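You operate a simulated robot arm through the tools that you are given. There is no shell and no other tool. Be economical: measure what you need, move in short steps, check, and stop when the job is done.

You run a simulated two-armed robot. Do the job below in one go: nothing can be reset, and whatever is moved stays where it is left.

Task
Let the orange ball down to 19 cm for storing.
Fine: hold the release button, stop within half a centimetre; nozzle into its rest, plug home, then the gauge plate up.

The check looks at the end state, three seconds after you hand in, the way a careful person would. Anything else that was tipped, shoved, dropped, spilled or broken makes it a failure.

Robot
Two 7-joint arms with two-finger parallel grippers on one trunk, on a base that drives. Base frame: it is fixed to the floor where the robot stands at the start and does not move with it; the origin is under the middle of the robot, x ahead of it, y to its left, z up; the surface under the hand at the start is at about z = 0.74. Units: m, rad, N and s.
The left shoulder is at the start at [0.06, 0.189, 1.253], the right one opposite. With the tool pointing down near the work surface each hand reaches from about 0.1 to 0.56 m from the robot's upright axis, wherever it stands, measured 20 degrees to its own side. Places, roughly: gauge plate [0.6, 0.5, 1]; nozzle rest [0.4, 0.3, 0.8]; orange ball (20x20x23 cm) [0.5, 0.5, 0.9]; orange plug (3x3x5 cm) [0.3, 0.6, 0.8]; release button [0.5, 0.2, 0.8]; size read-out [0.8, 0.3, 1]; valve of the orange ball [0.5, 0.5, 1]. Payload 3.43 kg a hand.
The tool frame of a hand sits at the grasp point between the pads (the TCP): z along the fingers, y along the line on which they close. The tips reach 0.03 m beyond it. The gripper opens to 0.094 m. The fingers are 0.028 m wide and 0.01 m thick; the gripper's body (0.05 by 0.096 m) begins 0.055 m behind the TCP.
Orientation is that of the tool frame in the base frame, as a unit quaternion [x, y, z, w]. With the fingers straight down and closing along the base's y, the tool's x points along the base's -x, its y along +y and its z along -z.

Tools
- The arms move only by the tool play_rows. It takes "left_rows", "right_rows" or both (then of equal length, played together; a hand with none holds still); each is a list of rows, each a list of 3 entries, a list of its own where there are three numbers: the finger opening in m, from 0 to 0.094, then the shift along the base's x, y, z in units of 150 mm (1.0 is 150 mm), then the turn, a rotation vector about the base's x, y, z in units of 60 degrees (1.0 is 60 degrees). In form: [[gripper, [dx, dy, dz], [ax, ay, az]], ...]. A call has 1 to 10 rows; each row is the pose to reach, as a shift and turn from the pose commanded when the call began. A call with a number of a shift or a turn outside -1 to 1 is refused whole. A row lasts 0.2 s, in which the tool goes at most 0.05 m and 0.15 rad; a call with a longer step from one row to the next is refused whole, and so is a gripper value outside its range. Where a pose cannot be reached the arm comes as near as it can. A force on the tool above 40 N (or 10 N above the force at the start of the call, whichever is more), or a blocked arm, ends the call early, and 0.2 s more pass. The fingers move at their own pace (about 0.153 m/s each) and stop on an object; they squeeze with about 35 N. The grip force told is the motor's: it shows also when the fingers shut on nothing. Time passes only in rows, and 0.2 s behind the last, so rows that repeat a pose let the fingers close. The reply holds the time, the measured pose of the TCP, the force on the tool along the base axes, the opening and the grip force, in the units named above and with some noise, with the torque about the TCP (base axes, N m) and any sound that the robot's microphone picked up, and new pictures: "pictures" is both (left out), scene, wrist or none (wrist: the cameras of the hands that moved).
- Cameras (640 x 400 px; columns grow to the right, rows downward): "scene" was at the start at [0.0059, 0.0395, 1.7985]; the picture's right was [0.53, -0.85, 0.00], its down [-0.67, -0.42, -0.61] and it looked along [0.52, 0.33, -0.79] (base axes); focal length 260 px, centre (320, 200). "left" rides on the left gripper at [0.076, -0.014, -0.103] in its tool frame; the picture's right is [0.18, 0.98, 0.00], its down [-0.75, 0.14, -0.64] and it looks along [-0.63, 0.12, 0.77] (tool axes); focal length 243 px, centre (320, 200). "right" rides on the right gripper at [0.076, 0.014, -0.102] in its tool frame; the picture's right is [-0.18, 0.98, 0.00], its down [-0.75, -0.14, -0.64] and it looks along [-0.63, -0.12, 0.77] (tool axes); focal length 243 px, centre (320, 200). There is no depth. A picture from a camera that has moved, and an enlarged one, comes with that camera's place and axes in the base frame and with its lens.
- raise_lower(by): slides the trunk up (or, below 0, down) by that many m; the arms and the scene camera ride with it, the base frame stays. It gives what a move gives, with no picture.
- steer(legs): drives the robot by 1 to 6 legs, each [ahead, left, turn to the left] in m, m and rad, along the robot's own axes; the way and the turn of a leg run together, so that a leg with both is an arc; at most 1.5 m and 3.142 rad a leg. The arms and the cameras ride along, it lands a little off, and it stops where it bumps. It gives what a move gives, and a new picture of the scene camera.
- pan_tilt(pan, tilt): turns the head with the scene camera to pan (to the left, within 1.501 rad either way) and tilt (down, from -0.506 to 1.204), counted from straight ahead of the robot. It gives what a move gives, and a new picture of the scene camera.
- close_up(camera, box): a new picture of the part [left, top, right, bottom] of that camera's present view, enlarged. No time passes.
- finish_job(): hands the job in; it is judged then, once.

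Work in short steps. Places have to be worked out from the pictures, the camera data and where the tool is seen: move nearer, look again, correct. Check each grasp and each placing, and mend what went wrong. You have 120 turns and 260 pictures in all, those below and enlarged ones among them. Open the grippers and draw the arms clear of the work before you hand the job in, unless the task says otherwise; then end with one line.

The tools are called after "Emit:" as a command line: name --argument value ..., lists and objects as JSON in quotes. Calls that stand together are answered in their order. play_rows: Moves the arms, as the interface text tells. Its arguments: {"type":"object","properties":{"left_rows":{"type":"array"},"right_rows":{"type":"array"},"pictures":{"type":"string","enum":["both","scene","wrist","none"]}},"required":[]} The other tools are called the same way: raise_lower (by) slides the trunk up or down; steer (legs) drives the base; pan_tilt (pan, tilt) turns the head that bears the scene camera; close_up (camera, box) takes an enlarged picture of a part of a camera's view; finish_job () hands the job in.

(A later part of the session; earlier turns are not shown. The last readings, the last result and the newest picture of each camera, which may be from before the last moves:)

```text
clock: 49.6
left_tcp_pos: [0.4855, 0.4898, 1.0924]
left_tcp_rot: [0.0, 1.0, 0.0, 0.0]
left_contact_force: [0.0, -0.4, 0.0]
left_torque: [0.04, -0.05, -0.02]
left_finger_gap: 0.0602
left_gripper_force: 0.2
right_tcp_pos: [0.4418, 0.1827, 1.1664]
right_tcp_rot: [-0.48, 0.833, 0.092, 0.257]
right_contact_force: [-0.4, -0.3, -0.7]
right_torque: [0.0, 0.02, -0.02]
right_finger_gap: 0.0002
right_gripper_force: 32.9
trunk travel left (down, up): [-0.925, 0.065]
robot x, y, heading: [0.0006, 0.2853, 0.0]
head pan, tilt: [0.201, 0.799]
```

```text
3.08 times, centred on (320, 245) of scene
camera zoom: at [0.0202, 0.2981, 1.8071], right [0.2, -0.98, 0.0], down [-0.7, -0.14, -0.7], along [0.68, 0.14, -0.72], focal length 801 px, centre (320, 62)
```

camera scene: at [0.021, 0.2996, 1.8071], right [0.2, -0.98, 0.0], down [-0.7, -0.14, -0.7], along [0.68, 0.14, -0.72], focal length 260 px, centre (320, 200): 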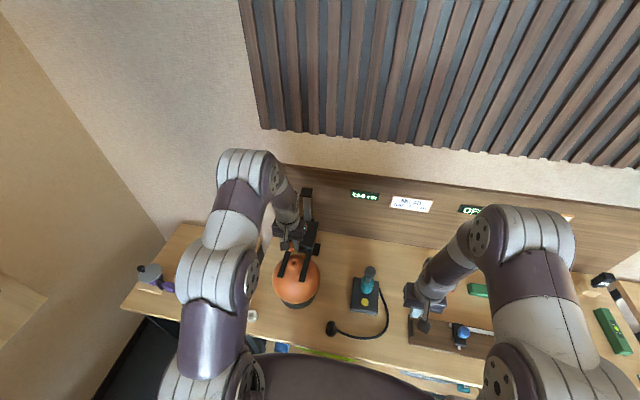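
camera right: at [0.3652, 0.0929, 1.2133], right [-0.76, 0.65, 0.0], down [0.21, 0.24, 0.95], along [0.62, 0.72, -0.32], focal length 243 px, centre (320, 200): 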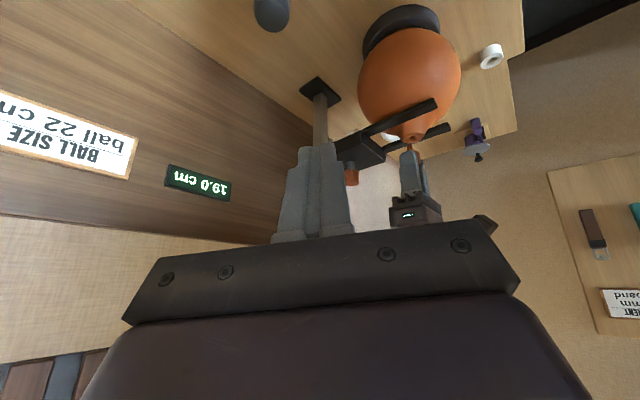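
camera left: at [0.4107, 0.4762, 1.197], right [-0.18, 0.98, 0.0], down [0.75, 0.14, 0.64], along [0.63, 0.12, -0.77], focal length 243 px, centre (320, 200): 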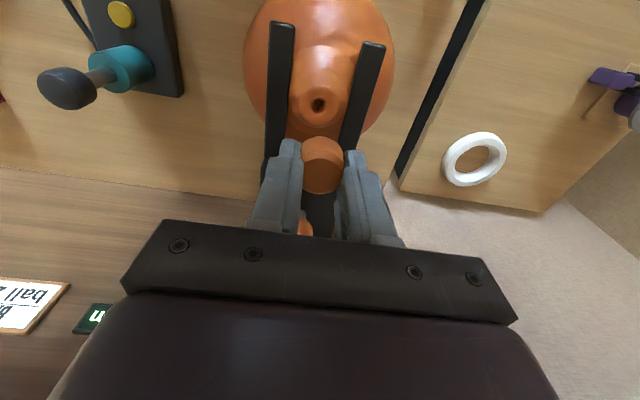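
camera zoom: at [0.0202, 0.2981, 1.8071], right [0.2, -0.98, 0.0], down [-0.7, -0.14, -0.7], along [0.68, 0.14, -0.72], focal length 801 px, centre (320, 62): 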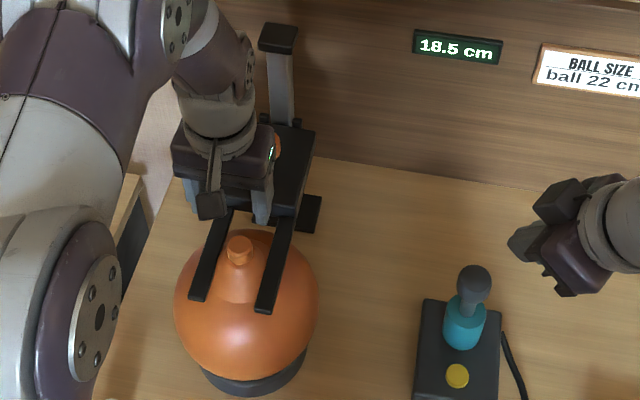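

The plug sits flush with the neck. The read-out went to 18.5 (a slow leak while the valve was open), so I press the plug top with closed fingers to be sure it's fully home, then see whether the size holds.

Emit:
play_rows --left_rows '[[0, [0.01, 0, 0], [0, 0, 0]], [0, [0.01, 0, 0], [0, 0, 0]], [0, [0.01, 0, -0.15], [0, 0, 0]], [0, [0.01, 0, -0.3], [0, 0, 0]], [0, [0.01, 0, -0.4], [0, 0, 0]]]' --pictures "none"

Emit:
close_up --camera "right" --box '[375, 105, 455, 185]'

Emit:
close_up --camera "scene" --box '[250, 180, 390, 310]'

```text
clock: 50.8
left_tcp_pos: [0.488, 0.4923, 1.0282]
left_tcp_rot: [0.001, 1.0, 0.001, 0.0]
left_contact_force: [-0.5, -0.4, -0.2]
left_torque: [-0.02, 0.02, -0.02]
left_finger_gap: 0.0001
left_gripper_force: 33.3
right_tcp_pos: [0.4427, 0.1825, 1.1649]
right_tcp_rot: [-0.481, 0.833, 0.091, 0.257]
right_contact_force: [0.2, -0.3, 0.5]
right_torque: [-0.02, -0.03, -0.02]
right_finger_gap: 0.0005
right_gripper_force: 32.7
trunk travel left (down, up): [-0.925, 0.065]
robot x, y, heading: [0.0005, 0.2822, -0.002]
head pan, tilt: [0.201, 0.799]
```

```text
5.00 times, centred on (415, 145) of right
camera zoom: at [0.3645, 0.0927, 1.2135], right [-0.76, 0.65, 0.0], down [0.21, 0.24, 0.95], along [0.62, 0.72, -0.32], focal length 1213 px, centre (-155, 475)
```

zoom: 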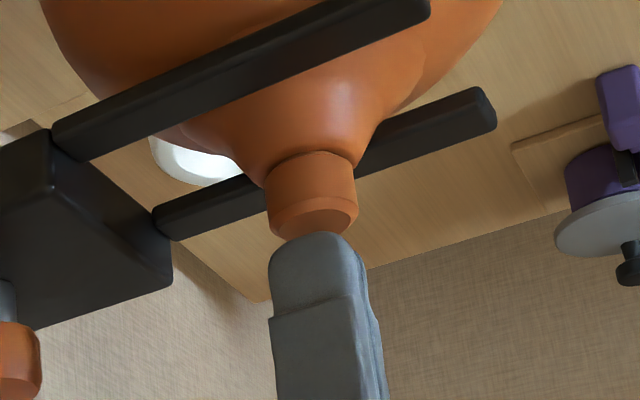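

```text
3.08 times, centred on (320, 245) of scene
camera zoom: at [0.0217, 0.2987, 1.8072], right [0.2, -0.98, 0.0], down [-0.7, -0.14, -0.7], along [0.68, 0.14, -0.72], focal length 801 px, centre (320, 62)
```

zoom: 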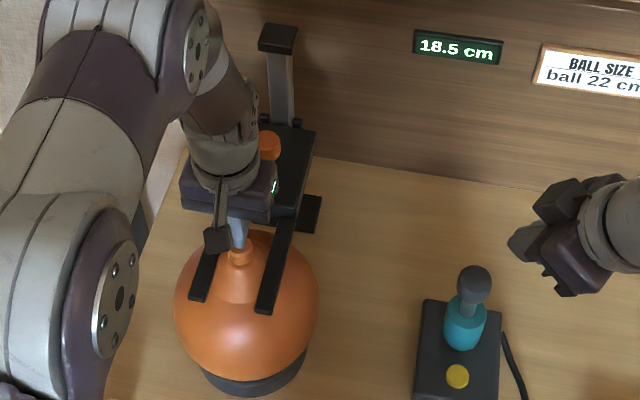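

The tips are a few mm above the plug top. I press down in 2.5 mm rows.

Emit:
play_rows --left_rows '[[0, [0, 0, -0.02], [0, 0, 0]], [0, [0, 0, -0.04], [0, 0, 0]], [0, [0, 0, -0.055], [0, 0, 0]], [0, [0, 0, -0.055], [0, 0, 0]]]' --pictures "none"

Emit:
close_up --camera "right" --box '[375, 105, 455, 185]'

```text
clock: 51.8
left_tcp_pos: [0.4888, 0.4901, 1.024]
left_tcp_rot: [0.002, 1.0, 0.0, 0.001]
left_contact_force: [-0.2, 2.9, 14.1]
left_torque: [0.1, 0.06, -0.01]
left_finger_gap: 0.0002
left_gripper_force: 33.5
right_tcp_pos: [0.4416, 0.1832, 1.1678]
right_tcp_rot: [-0.481, 0.834, 0.091, 0.256]
right_contact_force: [-0.5, -0.4, 0.3]
right_torque: [-0.02, 0.01, 0.03]
right_finger_gap: 0.0002
right_gripper_force: 33.1
trunk travel left (down, up): [-0.925, 0.065]
robot x, y, heading: [-0.0019, 0.2837, -0.002]
head pan, tilt: [0.201, 0.799]
```

```text
5.00 times, centred on (415, 145) of right
camera zoom: at [0.3634, 0.0927, 1.214], right [-0.76, 0.65, 0.0], down [0.21, 0.24, 0.95], along [0.62, 0.72, -0.32], focal length 1213 px, centre (-155, 475)
```

zoom: 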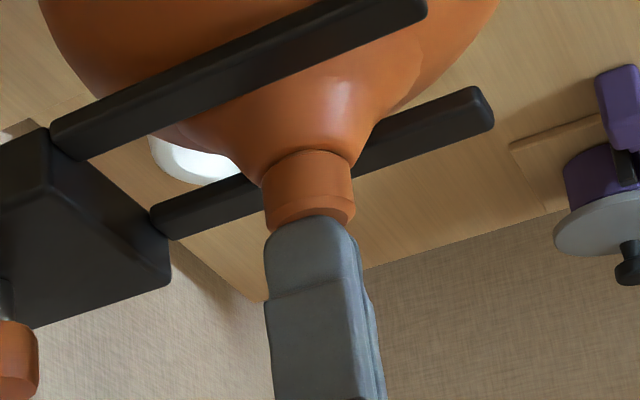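

Firm contact at 14 N with no travel. A bit more push, then lift off and re-read the size.

Emit:
play_rows --left_rows '[[0, [0, 0, -0.015], [0, 0, 0]], [0, [0, 0, -0.015], [0, 0, 0]], [0, [0, 0, 0.1], [0, 0, 0]], [0, [0, 0, 0.4], [0, 0, 0]], [0, [0, 0, 0.7], [0, 0, 0]]]' --pictures "none"

Emit:
close_up --camera "right" --box '[395, 125, 427, 155]'

Emit:
close_up --camera "scene" --box '[250, 180, 390, 310]'

```text
clock: 53.0
left_tcp_pos: [0.49, 0.4923, 1.1263]
left_tcp_rot: [0.001, 1.0, 0.0, 0.0]
left_contact_force: [0.9, -0.7, -0.5]
left_torque: [0.02, -0.01, 0.05]
left_finger_gap: 0.0
left_gripper_force: 32.2
right_tcp_pos: [0.443, 0.1827, 1.1668]
right_tcp_rot: [-0.481, 0.833, 0.091, 0.257]
right_contact_force: [1.6, 1.0, 0.1]
right_torque: [-0.03, -0.04, -0.01]
right_finger_gap: 0.0
right_gripper_force: 32.5
trunk travel left (down, up): [-0.925, 0.065]
robot x, y, heading: [0.0035, 0.2811, -0.001]
head pan, tilt: [0.201, 0.799]
```

```text
13.33 times, centred on (411, 140) of right
camera zoom: at [0.3639, 0.0924, 1.2135], right [-0.76, 0.65, 0.0], down [0.21, 0.24, 0.95], along [0.62, 0.72, -0.32], focal length 3235 px, centre (-893, 1000)
```

zoom: 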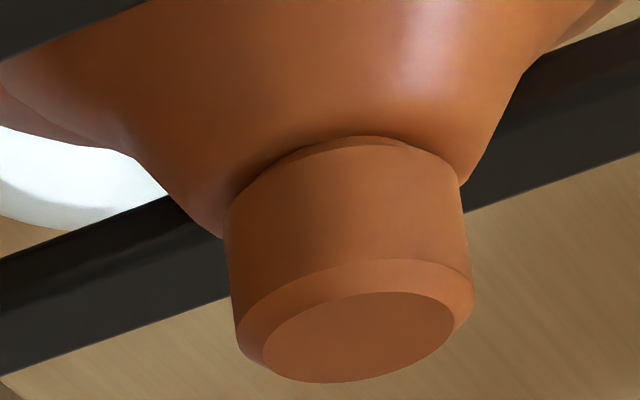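

```text
3.08 times, centred on (320, 245) of scene
camera zoom: at [0.021, 0.2983, 1.807], right [0.2, -0.98, 0.0], down [-0.7, -0.14, -0.7], along [0.68, 0.14, -0.72], focal length 801 px, centre (320, 62)
```

zoom: 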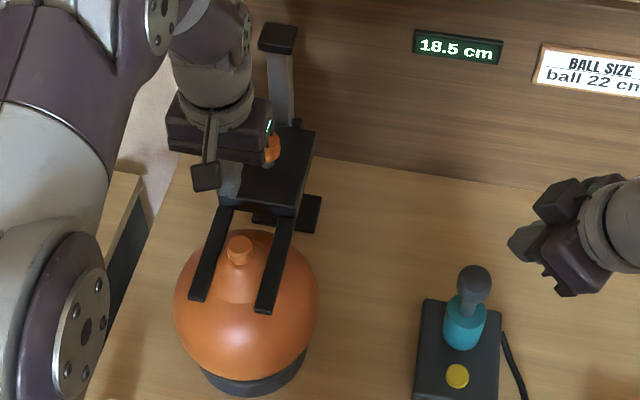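

The plug is flush and the reading is steady at 18.5 (crossed just below 18.75, so within half a centimetre). I record a sharp view of the fork tip to detect any further sinking, and raise the left hand with open fingers to view the knob.

Emit:
close_up --camera "scene" --box '[288, 265, 316, 285]'

Emit:
play_rows --left_rows '[[0.03, [-0.07, 0, 0.27], [0, 0, 0]], [0.06, [-0.14, 0, 0.54], [0, 0, 0]], [0.06, [-0.2, 0, 0.8], [0, 0, 0]], [0.06, [-0.2, 0, 0.8], [0, 0, 0]]]' --pictures "wrist"

Emit:
close_up --camera "left" --box '[240, 100, 400, 240]'

Emit:
close_up --camera "scene" --box '[275, 180, 335, 260]'

Emit:
close_up --camera "right" --box '[290, 70, 390, 200]'

```text
16.00 times, centred on (302, 275) of scene
camera zoom: at [0.021, 0.2983, 1.807], right [0.2, -0.98, 0.0], down [-0.7, -0.14, -0.7], along [0.68, 0.14, -0.72], focal length 4166 px, centre (608, -1000)
```

zoom: 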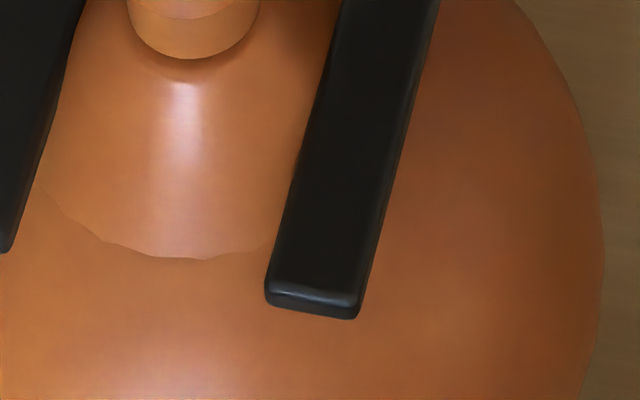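

```text
clock: 54.0
left_tcp_pos: [0.4578, 0.4924, 1.2463]
left_tcp_rot: [0.001, 1.0, 0.0, 0.0]
left_contact_force: [-0.1, -0.3, 0.5]
left_torque: [-0.04, 0.0, 0.01]
left_finger_gap: 0.0599
left_gripper_force: 0.1
right_tcp_pos: [0.4435, 0.1827, 1.1666]
right_tcp_rot: [-0.481, 0.833, 0.092, 0.256]
right_contact_force: [-0.8, -1.0, -0.7]
right_torque: [-0.02, 0.0, 0.01]
right_finger_gap: 0.0
right_gripper_force: 33.6
trunk travel left (down, up): [-0.925, 0.065]
robot x, y, heading: [-0.0011, 0.2842, -0.002]
head pan, tilt: [0.201, 0.799]
camera left: at [0.3824, 0.4779, 1.3489], right [-0.18, 0.98, 0.0], down [0.75, 0.14, 0.64], along [0.63, 0.12, -0.77], focal length 243 px, centre (320, 200)
```

left: 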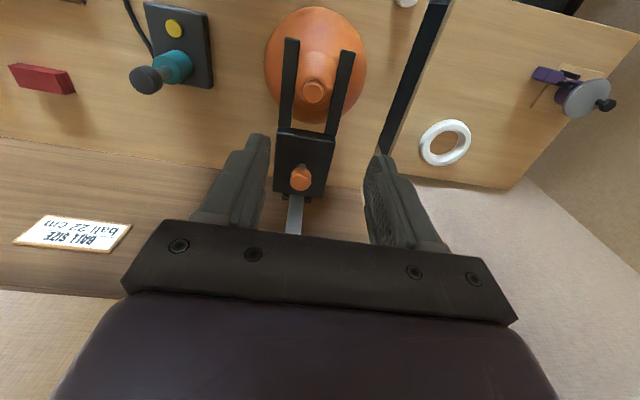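

```text
2.86 times, centred on (320, 170) of left
camera zoom: at [0.3824, 0.4779, 1.3489], right [-0.18, 0.98, 0.0], down [0.75, 0.14, 0.64], along [0.63, 0.12, -0.77], focal length 693 px, centre (320, 286)
```

zoom: 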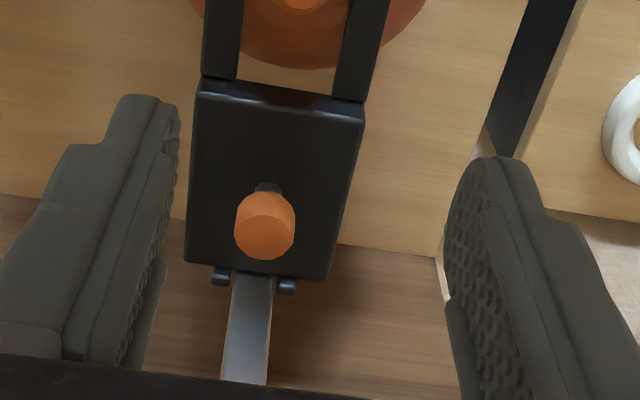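

```text
5.00 times, centred on (305, 220) of scene
camera zoom: at [0.0222, 0.2988, 1.8071], right [0.2, -0.98, 0.0], down [-0.7, -0.14, -0.7], along [0.68, 0.14, -0.72], focal length 1302 px, centre (395, 100)
```

zoom: 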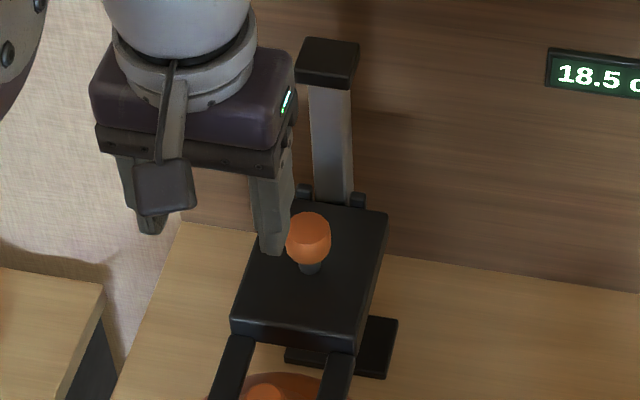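

```text
3.08 times, centred on (340, 135) of right
camera zoom: at [0.3648, 0.0928, 1.2133], right [-0.76, 0.65, 0.0], down [0.21, 0.24, 0.95], along [0.62, 0.72, -0.32], focal length 746 px, centre (258, 400)
```

zoom: 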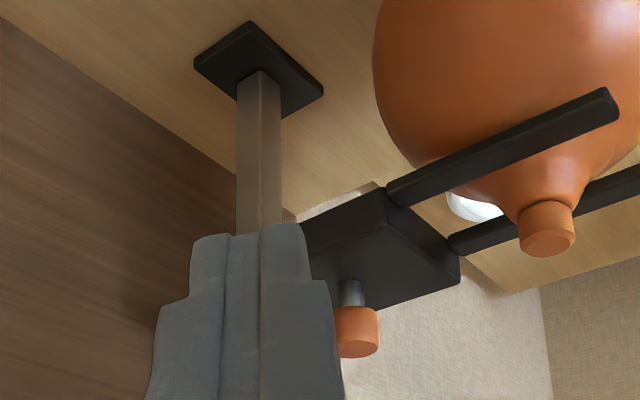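

Knob (about 35 mm wide) is near [0.626, 0.492], top z about 1.01; the post behind is at x≈0.70. I approach with a 15° backward lean for clearance.

Emit:
play_rows --left_rows '[[0.07, [0.2, 0, -0.1], [0, -0.12, 0]], [0.07, [0.4, 0, -0.2], [0, -0.25, 0]], [0.07, [0.6, 0, -0.4], [0, -0.25, 0]], [0.07, [0.8, 0, -0.6], [0, -0.25, 0]], [0.07, [1, 0, -0.8], [0, -0.25, 0]], [0.07, [1, 0, -0.9], [0, -0.25, 0]], [0.07, [1, 0, -0.9], [0, -0.25, 0]]]' --pictures "both"

Emit:
close_up --camera "left" --box '[220, 60, 420, 240]'

Emit:
close_up --camera "scene" --box '[275, 180, 335, 260]'

Emit:
close_up --camera "right" --box '[290, 70, 390, 240]'

```text
clock: 55.6
left_tcp_pos: [0.6068, 0.4896, 1.1121]
left_tcp_rot: [0.001, 0.991, 0.001, 0.13]
left_contact_force: [-0.2, -0.9, -0.3]
left_torque: [-0.02, -0.01, -0.03]
left_finger_gap: 0.07
left_gripper_force: 0.1
right_tcp_pos: [0.4416, 0.1818, 1.1679]
right_tcp_rot: [-0.481, 0.834, 0.09, 0.257]
right_contact_force: [0.2, 0.3, 0.5]
right_torque: [-0.01, -0.04, 0.01]
right_finger_gap: 0.0003
right_gripper_force: 33.0
trunk travel left (down, up): [-0.925, 0.065]
robot x, y, heading: [0.002, 0.2833, 0.0]
head pan, tilt: [0.201, 0.799]
camera scene: at [0.0213, 0.2986, 1.8071], right [0.2, -0.98, 0.0], down [-0.7, -0.14, -0.7], along [0.68, 0.14, -0.72], focal length 260 px, centre (320, 200)
camera left: at [0.5077, 0.4748, 1.1903], right [-0.18, 0.98, -0.05], down [0.56, 0.14, 0.82], along [0.81, 0.12, -0.58], focal length 243 px, centre (320, 200)
```

scene: 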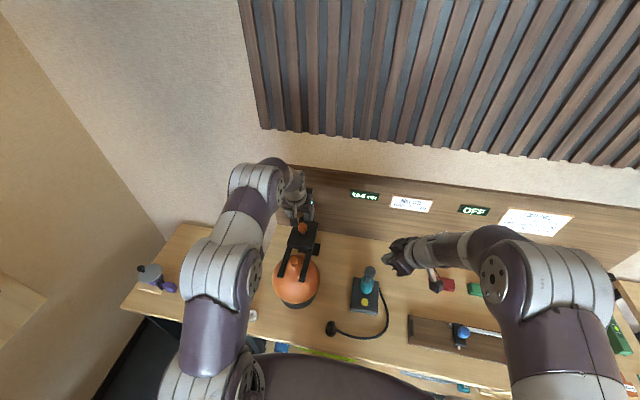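
left: 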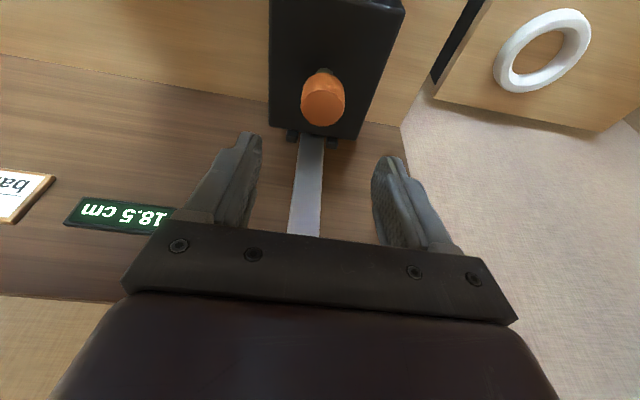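

```text
2.22 times, centred on (320, 150) of left
camera zoom: at [0.5077, 0.4748, 1.1903], right [-0.18, 0.98, -0.05], down [0.56, 0.14, 0.82], along [0.81, 0.12, -0.58], focal length 539 px, centre (320, 311)
```

zoom: 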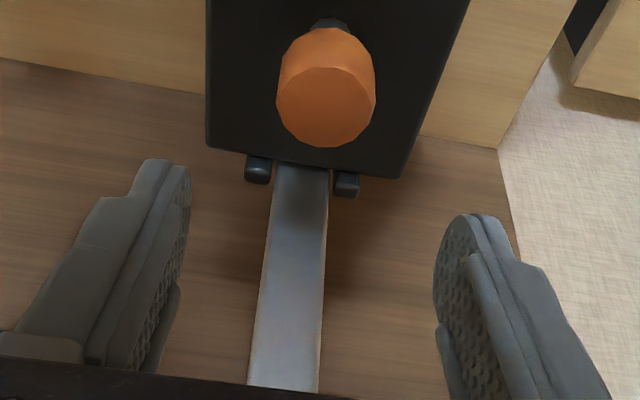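

```text
5.00 times, centred on (305, 220) of scene
camera zoom: at [0.0213, 0.2986, 1.8071], right [0.2, -0.98, 0.0], down [-0.7, -0.14, -0.7], along [0.68, 0.14, -0.72], focal length 1302 px, centre (395, 100)
```

zoom: 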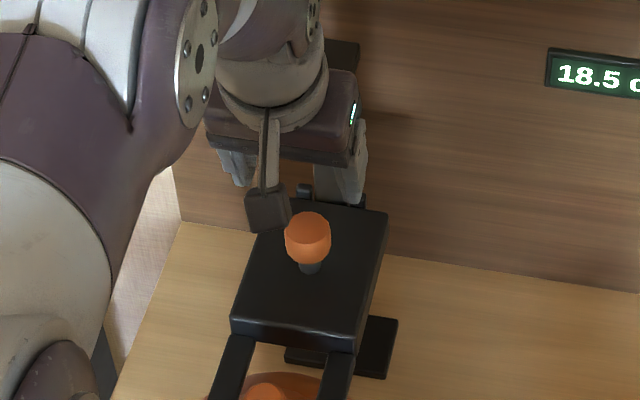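

```text
2.35 times, centred on (340, 155) of right
camera zoom: at [0.3642, 0.0927, 1.2135], right [-0.76, 0.65, 0.0], down [0.21, 0.24, 0.95], along [0.62, 0.72, -0.32], focal length 571 px, centre (273, 306)
```

zoom: 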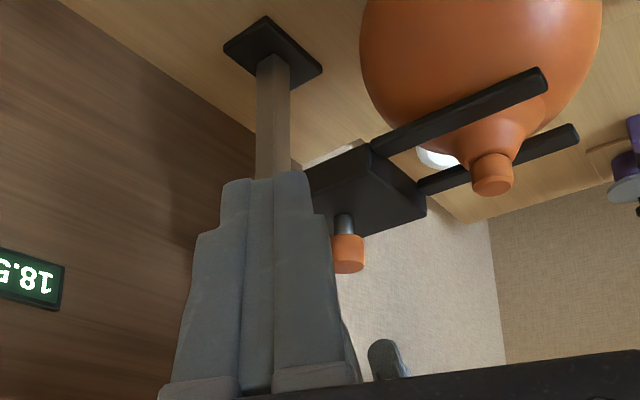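

Refined knob: [0.622, 0.490], top z 1.018. I descend around it to TCP z ≈1.02 and look before closing.

Emit:
play_rows --left_rows '[[0.07, [0.08, 0, -0.25], [0, 0, 0]], [0.07, [0.08, 0, -0.45], [0, 0, 0]], [0.07, [0.08, 0, -0.61], [0, 0, 0]], [0.07, [0.08, 0, -0.61], [0, 0, 0]]]' --pictures "wrist"

Emit:
close_up --camera "left" --box '[220, 60, 420, 240]'

Emit:
close_up --camera "scene" --box '[275, 180, 335, 260]'

Emit:
close_up --camera "right" --box '[290, 70, 390, 240]'

```text
clock: 56.6
left_tcp_pos: [0.6174, 0.4879, 1.0204]
left_tcp_rot: [0.001, 0.991, 0.0, 0.131]
left_contact_force: [0.5, -0.5, -0.4]
left_torque: [-0.03, -0.04, -0.02]
left_finger_gap: 0.07
left_gripper_force: 0.0
right_tcp_pos: [0.4434, 0.1816, 1.166]
right_tcp_rot: [-0.479, 0.835, 0.09, 0.256]
right_contact_force: [-0.2, -0.2, 0.4]
right_torque: [0.04, 0.0, 0.02]
right_finger_gap: 0.0
right_gripper_force: 33.2
trunk travel left (down, up): [-0.925, 0.065]
robot x, y, heading: [-0.0007, 0.2821, -0.002]
head pan, tilt: [0.201, 0.799]
camera left: at [0.5183, 0.4734, 1.1011], right [-0.18, 0.98, -0.05], down [0.56, 0.14, 0.82], along [0.81, 0.12, -0.58], focal length 243 px, centre (320, 200)
```

left: 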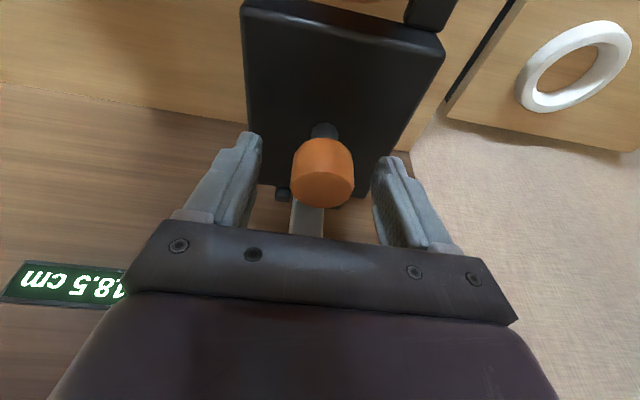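

```text
2.22 times, centred on (320, 150) of left
camera zoom: at [0.5183, 0.4734, 1.1011], right [-0.18, 0.98, -0.05], down [0.56, 0.14, 0.82], along [0.81, 0.12, -0.58], focal length 539 px, centre (320, 311)
```

zoom: 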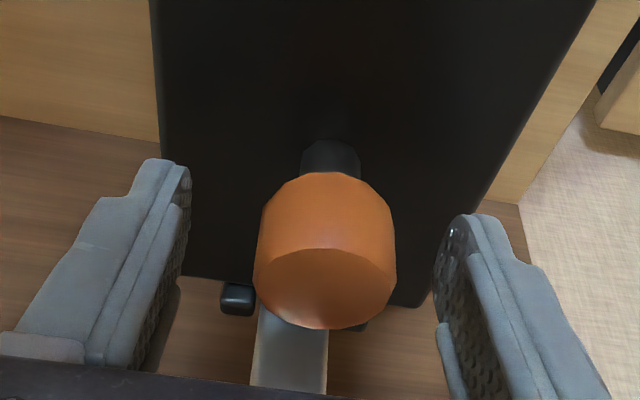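

```text
5.00 times, centred on (305, 220) of scene
camera zoom: at [0.0223, 0.2987, 1.8071], right [0.2, -0.98, 0.0], down [-0.7, -0.14, -0.7], along [0.68, 0.14, -0.72], focal length 1302 px, centre (395, 100)
```

zoom: 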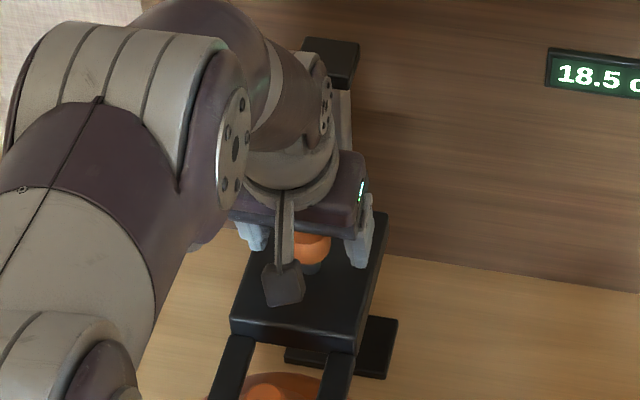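

```text
2.35 times, centred on (340, 155) of right
camera zoom: at [0.3648, 0.0928, 1.2134], right [-0.76, 0.65, 0.0], down [0.21, 0.24, 0.95], along [0.62, 0.72, -0.32], focal length 571 px, centre (273, 306)
```

zoom: 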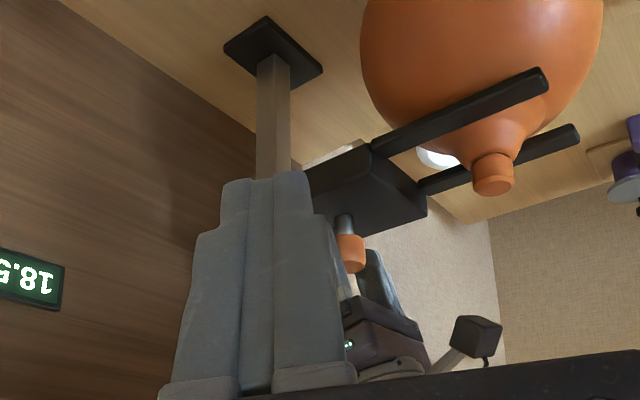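

The knob is between the fingers. I nudge 2 mm left and close.

Emit:
play_rows --left_rows '[[0.06, [0, 0.012, 0], [0, 0, 0]], [0.03, [0, 0.012, 0], [0, 0, 0]], [0.0, [0, 0.012, 0], [0, 0, 0]], [0.0, [0, 0.012, 0], [0, 0, 0]]]' --pictures "none"

Emit:
close_up --camera "left" --box '[220, 60, 420, 240]'

Emit:
close_up --camera "scene" --box '[288, 265, 316, 285]'

```text
clock: 57.6
left_tcp_pos: [0.6174, 0.4882, 1.0209]
left_tcp_rot: [0.0, 0.991, 0.001, 0.13]
left_contact_force: [-0.8, -3.9, -1.1]
left_torque: [-0.14, 0.05, 0.08]
left_finger_gap: 0.0368
left_gripper_force: 45.0
right_tcp_pos: [0.4419, 0.1824, 1.1665]
right_tcp_rot: [-0.48, 0.834, 0.09, 0.256]
right_contact_force: [-0.6, 0.0, -0.6]
right_torque: [-0.02, 0.03, 0.0]
right_finger_gap: 0.0
right_gripper_force: 33.0
trunk travel left (down, up): [-0.925, 0.065]
robot x, y, heading: [-0.0016, 0.2793, -0.001]
head pan, tilt: [0.201, 0.799]
```

```text
2.22 times, centred on (320, 150) of left
camera zoom: at [0.5191, 0.4749, 1.101], right [-0.18, 0.98, -0.05], down [0.56, 0.14, 0.81], along [0.81, 0.12, -0.58], focal length 539 px, centre (320, 311)
```

zoom: 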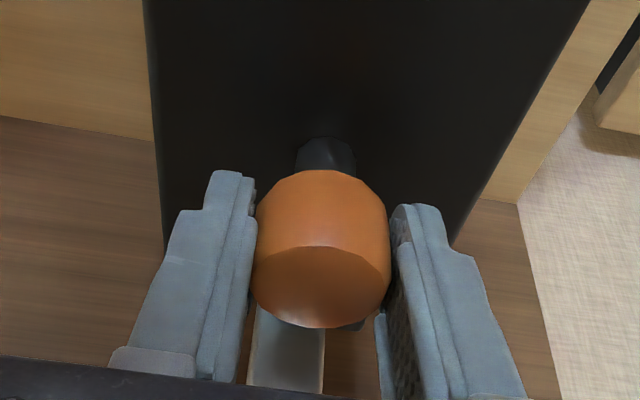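

```text
16.00 times, centred on (302, 275) of scene
camera zoom: at [0.022, 0.2978, 1.8071], right [0.2, -0.98, 0.0], down [-0.7, -0.14, -0.7], along [0.68, 0.14, -0.72], focal length 4166 px, centre (608, -1000)
```

zoom: 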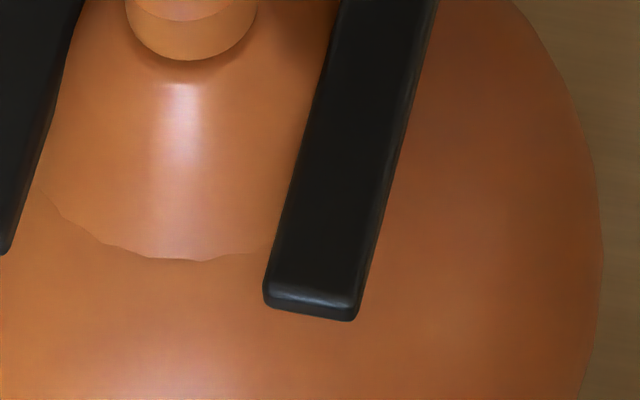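

Gripped at 36.8 mm. Before raising the plate, I check over 2 s whether the ball still sinks, using a view with the fixed base ring.

Emit:
close_up --camera "scene" --box '[276, 262, 328, 312]'

Emit:
play_rows --left_rows '[[0, [0, 0, 0], [0, 0, 0]], [0, [0, 0, 0], [0, 0, 0]], [0, [0, 0, 0], [0, 0, 0]], [0, [0, 0, 0], [0, 0, 0]], [0, [0, 0, 0], [0, 0, 0]], [0, [0, 0, 0], [0, 0, 0]], [0, [0, 0, 0], [0, 0, 0]], [0, [0, 0, 0], [0, 0, 0]], [0, [0, 0, 0], [0, 0, 0]], [0, [0, 0, 0], [0, 0, 0]]]' --pictures "none"

Emit:
close_up --camera "scene" --box '[276, 262, 328, 312]'

Emit:
close_up --camera "scene" --box '[340, 180, 390, 210]'

```text
8.00 times, centred on (302, 287) of scene
camera zoom: at [0.022, 0.2978, 1.8071], right [0.2, -0.98, 0.0], down [-0.7, -0.14, -0.7], along [0.68, 0.14, -0.72], focal length 2083 px, centre (464, -496)
```

zoom: 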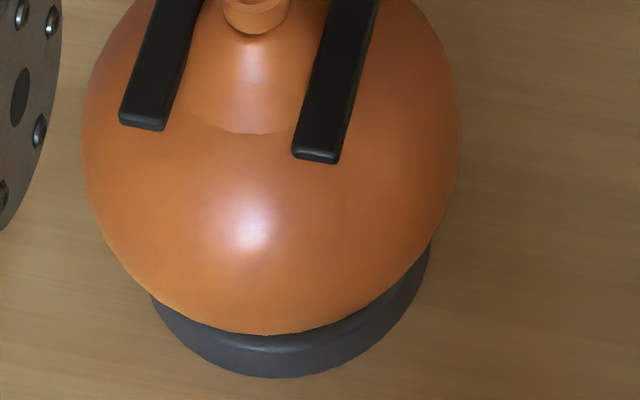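

```text
clock: 59.8
left_tcp_pos: [0.6184, 0.4887, 1.0215]
left_tcp_rot: [0.001, 0.992, 0.0, 0.13]
left_contact_force: [-1.3, -5.5, -4.7]
left_torque: [-0.01, 0.05, -0.06]
left_finger_gap: 0.0368
left_gripper_force: 44.7
right_tcp_pos: [0.4422, 0.1821, 1.1661]
right_tcp_rot: [-0.481, 0.834, 0.091, 0.256]
right_contact_force: [0.2, 0.5, 0.6]
right_torque: [-0.02, 0.03, 0.02]
right_finger_gap: 0.0
right_gripper_force: 33.0
trunk travel left (down, up): [-0.925, 0.065]
robot x, y, heading: [0.0006, 0.2837, -0.005]
head pan, tilt: [0.201, 0.799]
```

```text
8.00 times, centred on (302, 287) of scene
camera zoom: at [0.0221, 0.2975, 1.8071], right [0.2, -0.98, 0.0], down [-0.7, -0.14, -0.7], along [0.68, 0.14, -0.72], focal length 2083 px, centre (464, -496)
```

zoom: 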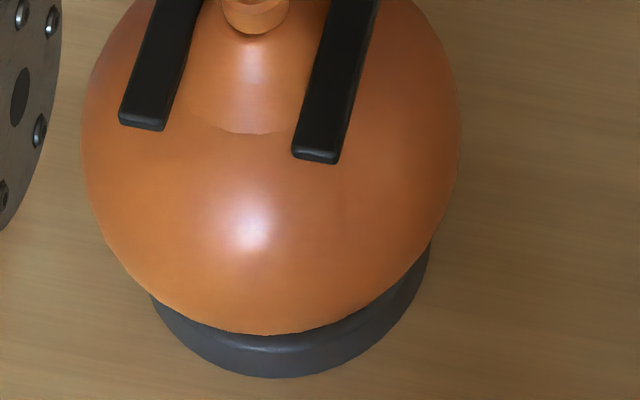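

```text
12.80 times, centred on (365, 195) of scene
camera zoom: at [0.0221, 0.2975, 1.8071], right [0.2, -0.98, 0.0], down [-0.7, -0.14, -0.7], along [0.68, 0.14, -0.72], focal length 3332 px, centre (-256, 264)
```

zoom: 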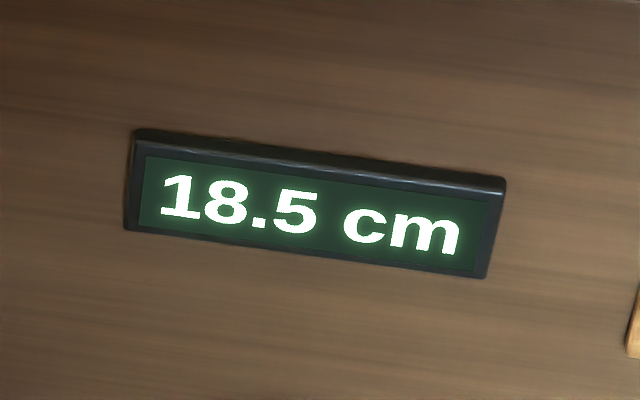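

No change over 2 s, so the plug seals, and size comparison with earlier pictures also gives about 18.8–19. Now I raise the gauge plate by its knob.

Emit:
play_rows --left_rows '[[0, [0, 0, 0.07], [0, 0, 0]], [0, [0, 0, 0.16], [0, 0, 0]], [0, [0, 0, 0.26], [0, 0, 0]], [0, [0, 0, 0.36], [0, 0, 0]]]' --pictures "scene"

Emit:
close_up --camera "scene" --box '[260, 170, 360, 310]'

Emit:
close_up --camera "right" --box '[290, 70, 460, 240]'

```text
clock: 60.8
left_tcp_pos: [0.6189, 0.4899, 1.0763]
left_tcp_rot: [0.002, 0.991, 0.002, 0.13]
left_contact_force: [-10.2, -13.4, -9.4]
left_torque: [0.11, 0.16, -0.1]
left_finger_gap: 0.0364
left_gripper_force: 44.8
right_tcp_pos: [0.4427, 0.1817, 1.166]
right_tcp_rot: [-0.48, 0.834, 0.091, 0.257]
right_contact_force: [-0.3, 0.3, -0.6]
right_torque: [-0.03, -0.01, 0.04]
right_finger_gap: 0.0
right_gripper_force: 33.2
trunk travel left (down, up): [-0.925, 0.065]
robot x, y, heading: [0.0019, 0.2818, 0.001]
head pan, tilt: [0.201, 0.799]
camera scene: at [0.0205, 0.295, 1.8072], right [0.2, -0.98, 0.0], down [-0.7, -0.14, -0.7], along [0.68, 0.14, -0.72], focal length 260 px, centre (320, 200)
```

scene: 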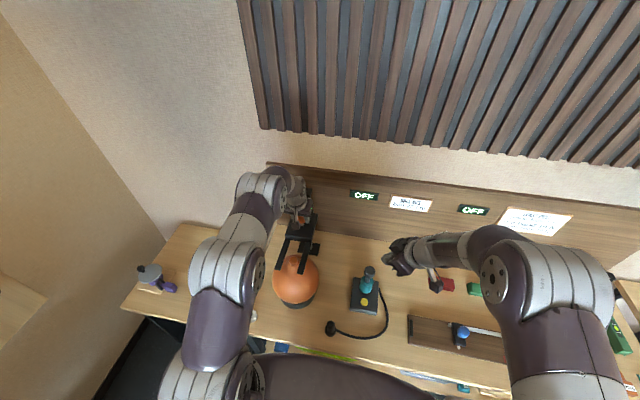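

```text
2.86 times, centred on (310, 240) of scene
camera zoom: at [0.0205, 0.295, 1.8072], right [0.2, -0.98, 0.0], down [-0.7, -0.14, -0.7], along [0.68, 0.14, -0.72], focal length 744 px, centre (349, 86)
```

zoom: 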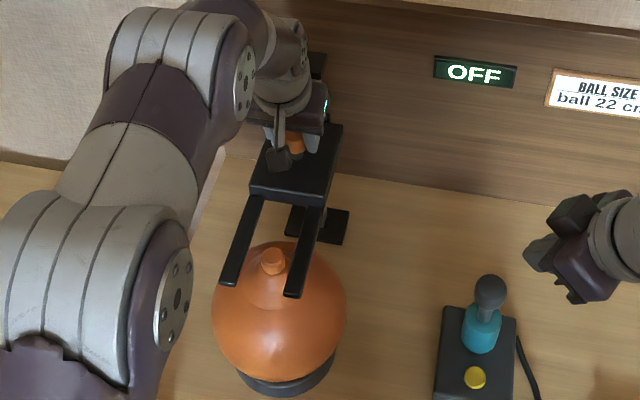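

```text
2.35 times, centred on (375, 155) of right
camera zoom: at [0.3636, 0.0902, 1.2133], right [-0.76, 0.65, 0.0], down [0.21, 0.24, 0.95], along [0.62, 0.72, -0.31], focal length 571 px, centre (191, 306)
```

zoom: 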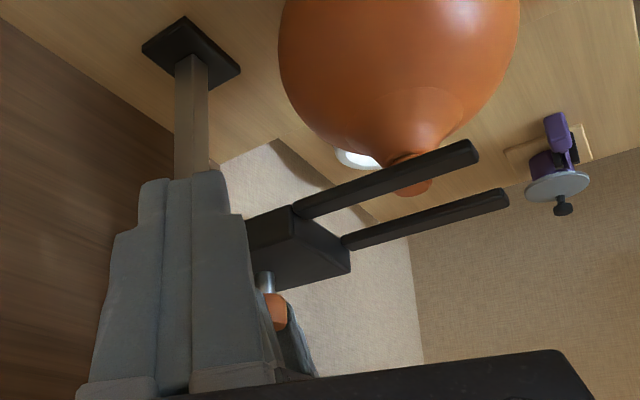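

The plate rises and the read-out switches to OFF. Sideways force has built up, so I ease 3 mm right and 2 mm back while lifting further.

Emit:
play_rows --left_rows '[[0, [-0.012, -0.02, 0.05], [0, 0, 0]], [0, [-0.012, -0.02, 0.13], [0, 0, 0]], [0, [-0.012, -0.02, 0.21], [0, 0, 0]], [0, [-0.012, -0.02, 0.28], [0, 0, 0]]]' --pictures "none"

Emit:
close_up --camera "scene" --box '[260, 170, 360, 310]'

Emit:
close_up --camera "right" --box '[290, 70, 460, 240]'

```text
clock: 61.8
left_tcp_pos: [0.6172, 0.4893, 1.1159]
left_tcp_rot: [0.001, 0.991, 0.001, 0.131]
left_contact_force: [1.2, -1.2, -9.8]
left_torque: [0.23, 0.12, 0.17]
left_finger_gap: 0.0364
left_gripper_force: 44.6
right_tcp_pos: [0.4451, 0.1837, 1.1668]
right_tcp_rot: [-0.48, 0.834, 0.092, 0.257]
right_contact_force: [0.1, -0.9, 0.5]
right_torque: [0.04, 0.0, -0.03]
right_finger_gap: 0.0001
right_gripper_force: 33.5
trunk travel left (down, up): [-0.925, 0.065]
robot x, y, heading: [-0.0014, 0.2824, -0.003]
head pan, tilt: [0.201, 0.799]
```

```text
2.86 times, centred on (310, 240) of scene
camera zoom: at [0.0246, 0.299, 1.8071], right [0.2, -0.98, 0.0], down [-0.7, -0.14, -0.7], along [0.68, 0.14, -0.72], focal length 744 px, centre (349, 86)
```

zoom: 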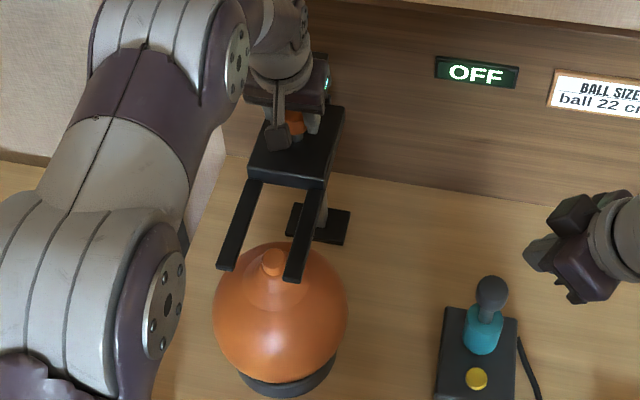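

```text
2.35 times, centred on (375, 155) of right
camera zoom: at [0.3664, 0.093, 1.2129], right [-0.76, 0.65, 0.0], down [0.21, 0.24, 0.95], along [0.62, 0.72, -0.32], focal length 571 px, centre (191, 306)
```

zoom: 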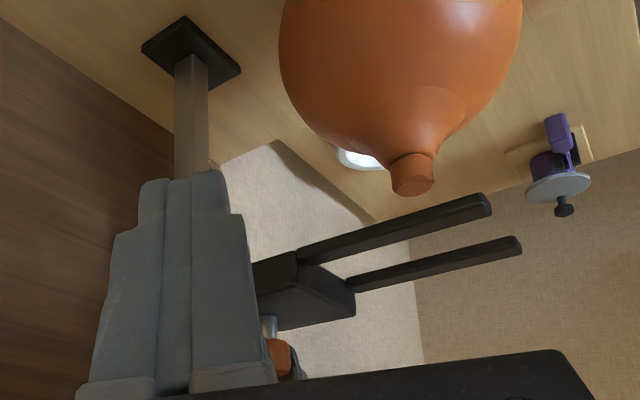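

The fork is above the plug now. I continue up gently to find the stop or catch.

Emit:
play_rows --left_rows '[[0, [0, 0, 0.05], [0, 0, 0]], [0, [0, 0, 0.1], [0, 0, 0]], [0, [0, 0, 0.15], [0, 0, 0]]]' --pictures "none"

Emit:
close_up --camera "scene" --box '[270, 170, 340, 260]'

Emit:
close_up --camera "left" --box '[220, 60, 420, 240]'

```text
clock: 62.6
left_tcp_pos: [0.6197, 0.4893, 1.1306]
left_tcp_rot: [0.001, 0.992, -0.001, 0.123]
left_contact_force: [6.3, 2.5, -37.9]
left_torque: [0.46, 0.13, 0.03]
left_finger_gap: 0.0356
left_gripper_force: 44.8
right_tcp_pos: [0.4495, 0.1844, 1.1629]
right_tcp_rot: [-0.48, 0.834, 0.092, 0.254]
right_contact_force: [-0.4, -0.1, -0.4]
right_torque: [0.01, 0.0, 0.0]
right_finger_gap: 0.0003
right_gripper_force: 32.9
trunk travel left (down, up): [-0.925, 0.065]
robot x, y, heading: [0.002, 0.2799, 0.001]
head pan, tilt: [0.201, 0.799]
```

```text
4.44 times, centred on (305, 215) of scene
camera zoom: at [0.0317, 0.3016, 1.8063], right [0.2, -0.98, 0.0], down [-0.71, -0.14, -0.69], along [0.68, 0.14, -0.72], focal length 1157 px, centre (387, 133)
```

zoom: 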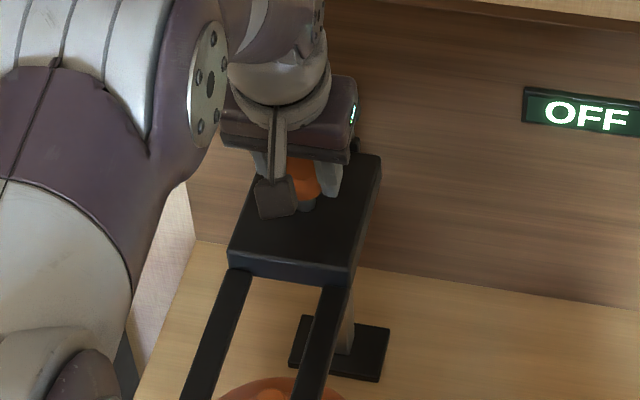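

```text
2.22 times, centred on (320, 150) of left
camera zoom: at [0.5212, 0.475, 1.2125], right [-0.18, 0.98, -0.05], down [0.57, 0.14, 0.81], along [0.8, 0.12, -0.59], focal length 539 px, centre (320, 311)
```

zoom: 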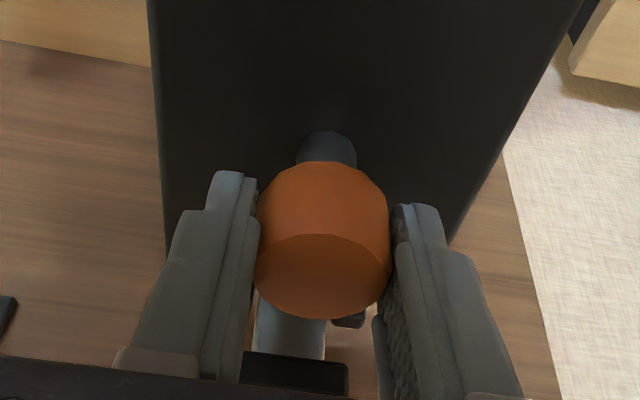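

It hit the upper stop (38 N). I ease off to see whether the plate carries itself there.

Emit:
play_rows --left_rows '[[0, [0, 0, -0.04], [0, 0, 0]], [0, [0, 0, -0.07], [0, 0, 0]], [0, [0, 0, -0.07], [0, 0, 0]]]' --pictures "none"

```text
clock: 63.4
left_tcp_pos: [0.6192, 0.4883, 1.1318]
left_tcp_rot: [0.001, 0.991, 0.0, 0.134]
left_contact_force: [3.7, 7.4, 4.6]
left_torque: [-0.28, 0.47, 0.06]
left_finger_gap: 0.0358
left_gripper_force: 44.9
right_tcp_pos: [0.4422, 0.1832, 1.1666]
right_tcp_rot: [-0.481, 0.834, 0.09, 0.255]
right_contact_force: [-0.2, 0.2, 0.7]
right_torque: [0.0, 0.01, 0.0]
right_finger_gap: 0.0
right_gripper_force: 32.8
trunk travel left (down, up): [-0.925, 0.065]
robot x, y, heading: [-0.0024, 0.2826, -0.004]
head pan, tilt: [0.201, 0.799]
```

The plate holds itself (it even resists my downward push), so it stays up. I open the fingers and lift clear.

Emit:
play_rows --left_rows '[[0.036, [0, 0.01, 0.02], [0, 0, 0]], [0.045, [0, 0.01, 0.02], [0, 0, 0]], [0.07, [0, 0.01, 0.02], [0, 0, 0]], [0.07, [0, 0.01, 0.02], [0, 0, 0]]]' --pictures "none"

Emit:
close_up --camera "right" --box '[290, 70, 460, 240]'

Emit:
close_up --camera "left" --box '[220, 60, 420, 240]'

```text
clock: 64.4
left_tcp_pos: [0.6166, 0.4898, 1.1307]
left_tcp_rot: [0.001, 0.991, 0.001, 0.131]
left_contact_force: [-0.9, -0.6, -0.5]
left_torque: [-0.02, -0.01, 0.01]
left_finger_gap: 0.0702
left_gripper_force: 0.0
right_tcp_pos: [0.4435, 0.1833, 1.1675]
right_tcp_rot: [-0.481, 0.834, 0.091, 0.257]
right_contact_force: [0.7, -0.8, -1.3]
right_torque: [0.02, 0.01, -0.02]
right_finger_gap: 0.0
right_gripper_force: 32.9
trunk travel left (down, up): [-0.925, 0.065]
robot x, y, heading: [-0.0025, 0.2826, 0.004]
head pan, tilt: [0.201, 0.799]
```

```text
2.35 times, centred on (375, 155) of right
camera zoom: at [0.3646, 0.0926, 1.2134], right [-0.76, 0.65, 0.0], down [0.21, 0.24, 0.95], along [0.62, 0.72, -0.32], focal length 571 px, centre (191, 306)
```

zoom: 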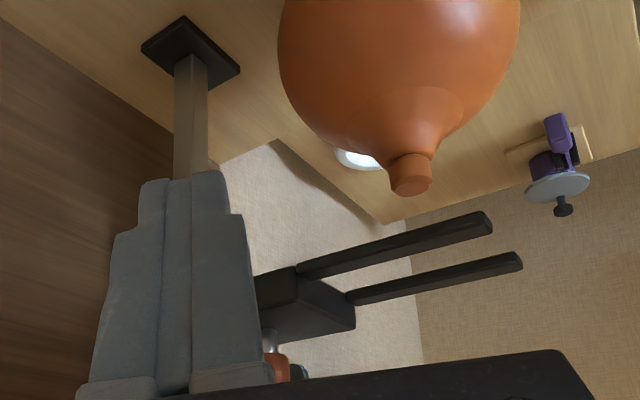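

```text
2.22 times, centred on (320, 150) of left
camera zoom: at [0.5177, 0.4748, 1.2111], right [-0.18, 0.98, -0.05], down [0.56, 0.14, 0.82], along [0.81, 0.12, -0.58], focal length 539 px, centre (320, 311)
```

zoom: 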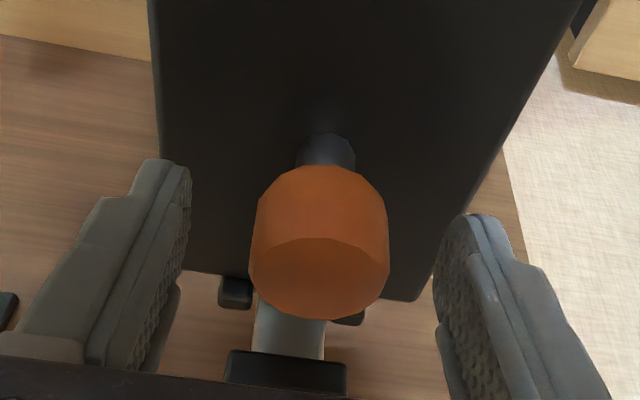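

The plate stays up. I lift the left hand clear up and back, and withdraw the right hand too.

Emit:
play_rows --left_rows '[[0.07, [-0.05, 0, 0.2], [0, 0, 0]], [0.07, [-0.1, 0, 0.45], [0, 0, 0]], [0.07, [-0.2, 0, 0.7], [0, 0.08, 0]], [0.07, [-0.4, 0, 0.85], [0, 0.16, 0]], [0.07, [-0.65, 0, 0.9], [0, 0.25, 0]], [0.07, [-0.95, 0, 0.9], [0, 0.25, 0]]]' --right_rows '[[0.02, [-0.1, -0.15, 0.05], [0, 0, 0]], [0.04, [-0.2, -0.3, 0.1], [0, 0, 0]], [0.06, [-0.3, -0.45, 0.15], [0, 0, 0]], [0.06, [-0.4, -0.6, 0.2], [0, 0, 0]], [0.06, [-0.5, -0.75, 0.2], [0, 0, 0]], [0.06, [-0.6, -0.9, 0.2], [0, 0, 0]]]' --pictures "none"

Emit:
play_rows --left_rows '[[0.07, [-0.25, 0.1, 0], [0, 0, 0]], [0.07, [-0.5, 0.25, 0], [0, 0, 0]], [0.07, [-0.75, 0.4, 0], [0, 0, 0]], [0.07, [-1, 0.6, 0], [0, 0, 0]], [0.07, [-1, 0.6, 0], [0, 0, 0]]]' --pictures "both"

Emit:
close_up --camera "scene" --box '[230, 170, 400, 350]'

```text
clock: 65.8
left_tcp_pos: [0.4736, 0.486, 1.2689]
left_tcp_rot: [0.001, 1.0, 0.001, 0.0]
left_contact_force: [0.2, -0.5, 1.0]
left_torque: [0.02, -0.03, 0.03]
left_finger_gap: 0.0699
left_gripper_force: 0.1
left hand out of reach, approached as far as the arm can: row 5
right_tcp_pos: [0.3512, 0.0474, 1.1958]
right_tcp_rot: [-0.48, 0.833, 0.091, 0.258]
right_contact_force: [-0.1, 0.0, -0.2]
right_torque: [0.02, -0.03, 0.0]
right_finger_gap: 0.06
right_gripper_force: 0.1
trunk travel left (down, up): [-0.925, 0.065]
robot x, y, heading: [0.0026, 0.2864, 0.001]
head pan, tilt: [0.201, 0.799]
```

```text
clock: 67.0
left_tcp_pos: [0.3243, 0.5782, 1.2661]
left_tcp_rot: [0.001, 1.0, -0.001, 0.0]
left_contact_force: [0.5, -0.1, 0.0]
left_torque: [-0.04, 0.03, -0.01]
left_finger_gap: 0.0698
left_gripper_force: 0.1
right_tcp_pos: [0.3535, 0.0491, 1.1954]
right_tcp_rot: [-0.481, 0.834, 0.091, 0.256]
right_contact_force: [-0.3, 0.2, 0.4]
right_torque: [-0.02, -0.01, -0.03]
right_finger_gap: 0.06
right_gripper_force: 0.0
trunk travel left (down, up): [-0.925, 0.065]
robot x, y, heading: [-0.0005, 0.2871, -0.004]
head pan, tilt: [0.201, 0.799]
camera scene: at [0.022, 0.2984, 1.8071], right [0.2, -0.98, 0.0], down [-0.7, -0.14, -0.7], along [0.68, 0.14, -0.72], focal length 260 px, centre (320, 200)
camera left: at [0.2503, 0.5643, 1.3701], right [-0.18, 0.98, 0.0], down [0.75, 0.14, 0.64], along [0.63, 0.12, -0.77], focal length 243 px, centre (320, 200)
```

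scene: 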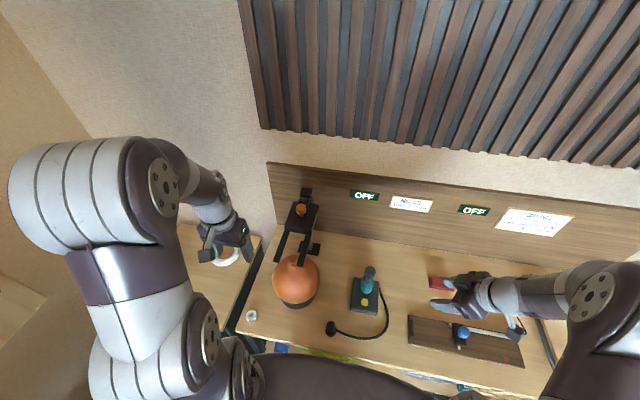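
left: 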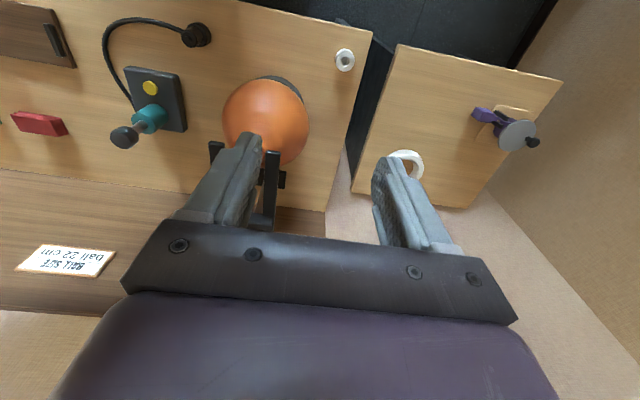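

```text
2.22 times, centred on (315, 260) of scene
camera zoom: at [0.022, 0.2984, 1.8071], right [0.2, -0.98, 0.0], down [-0.7, -0.14, -0.7], along [0.68, 0.14, -0.72], focal length 579 px, centre (331, 67)
```

zoom: 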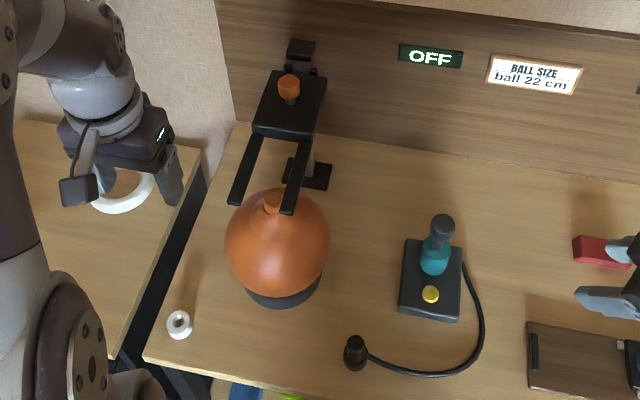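

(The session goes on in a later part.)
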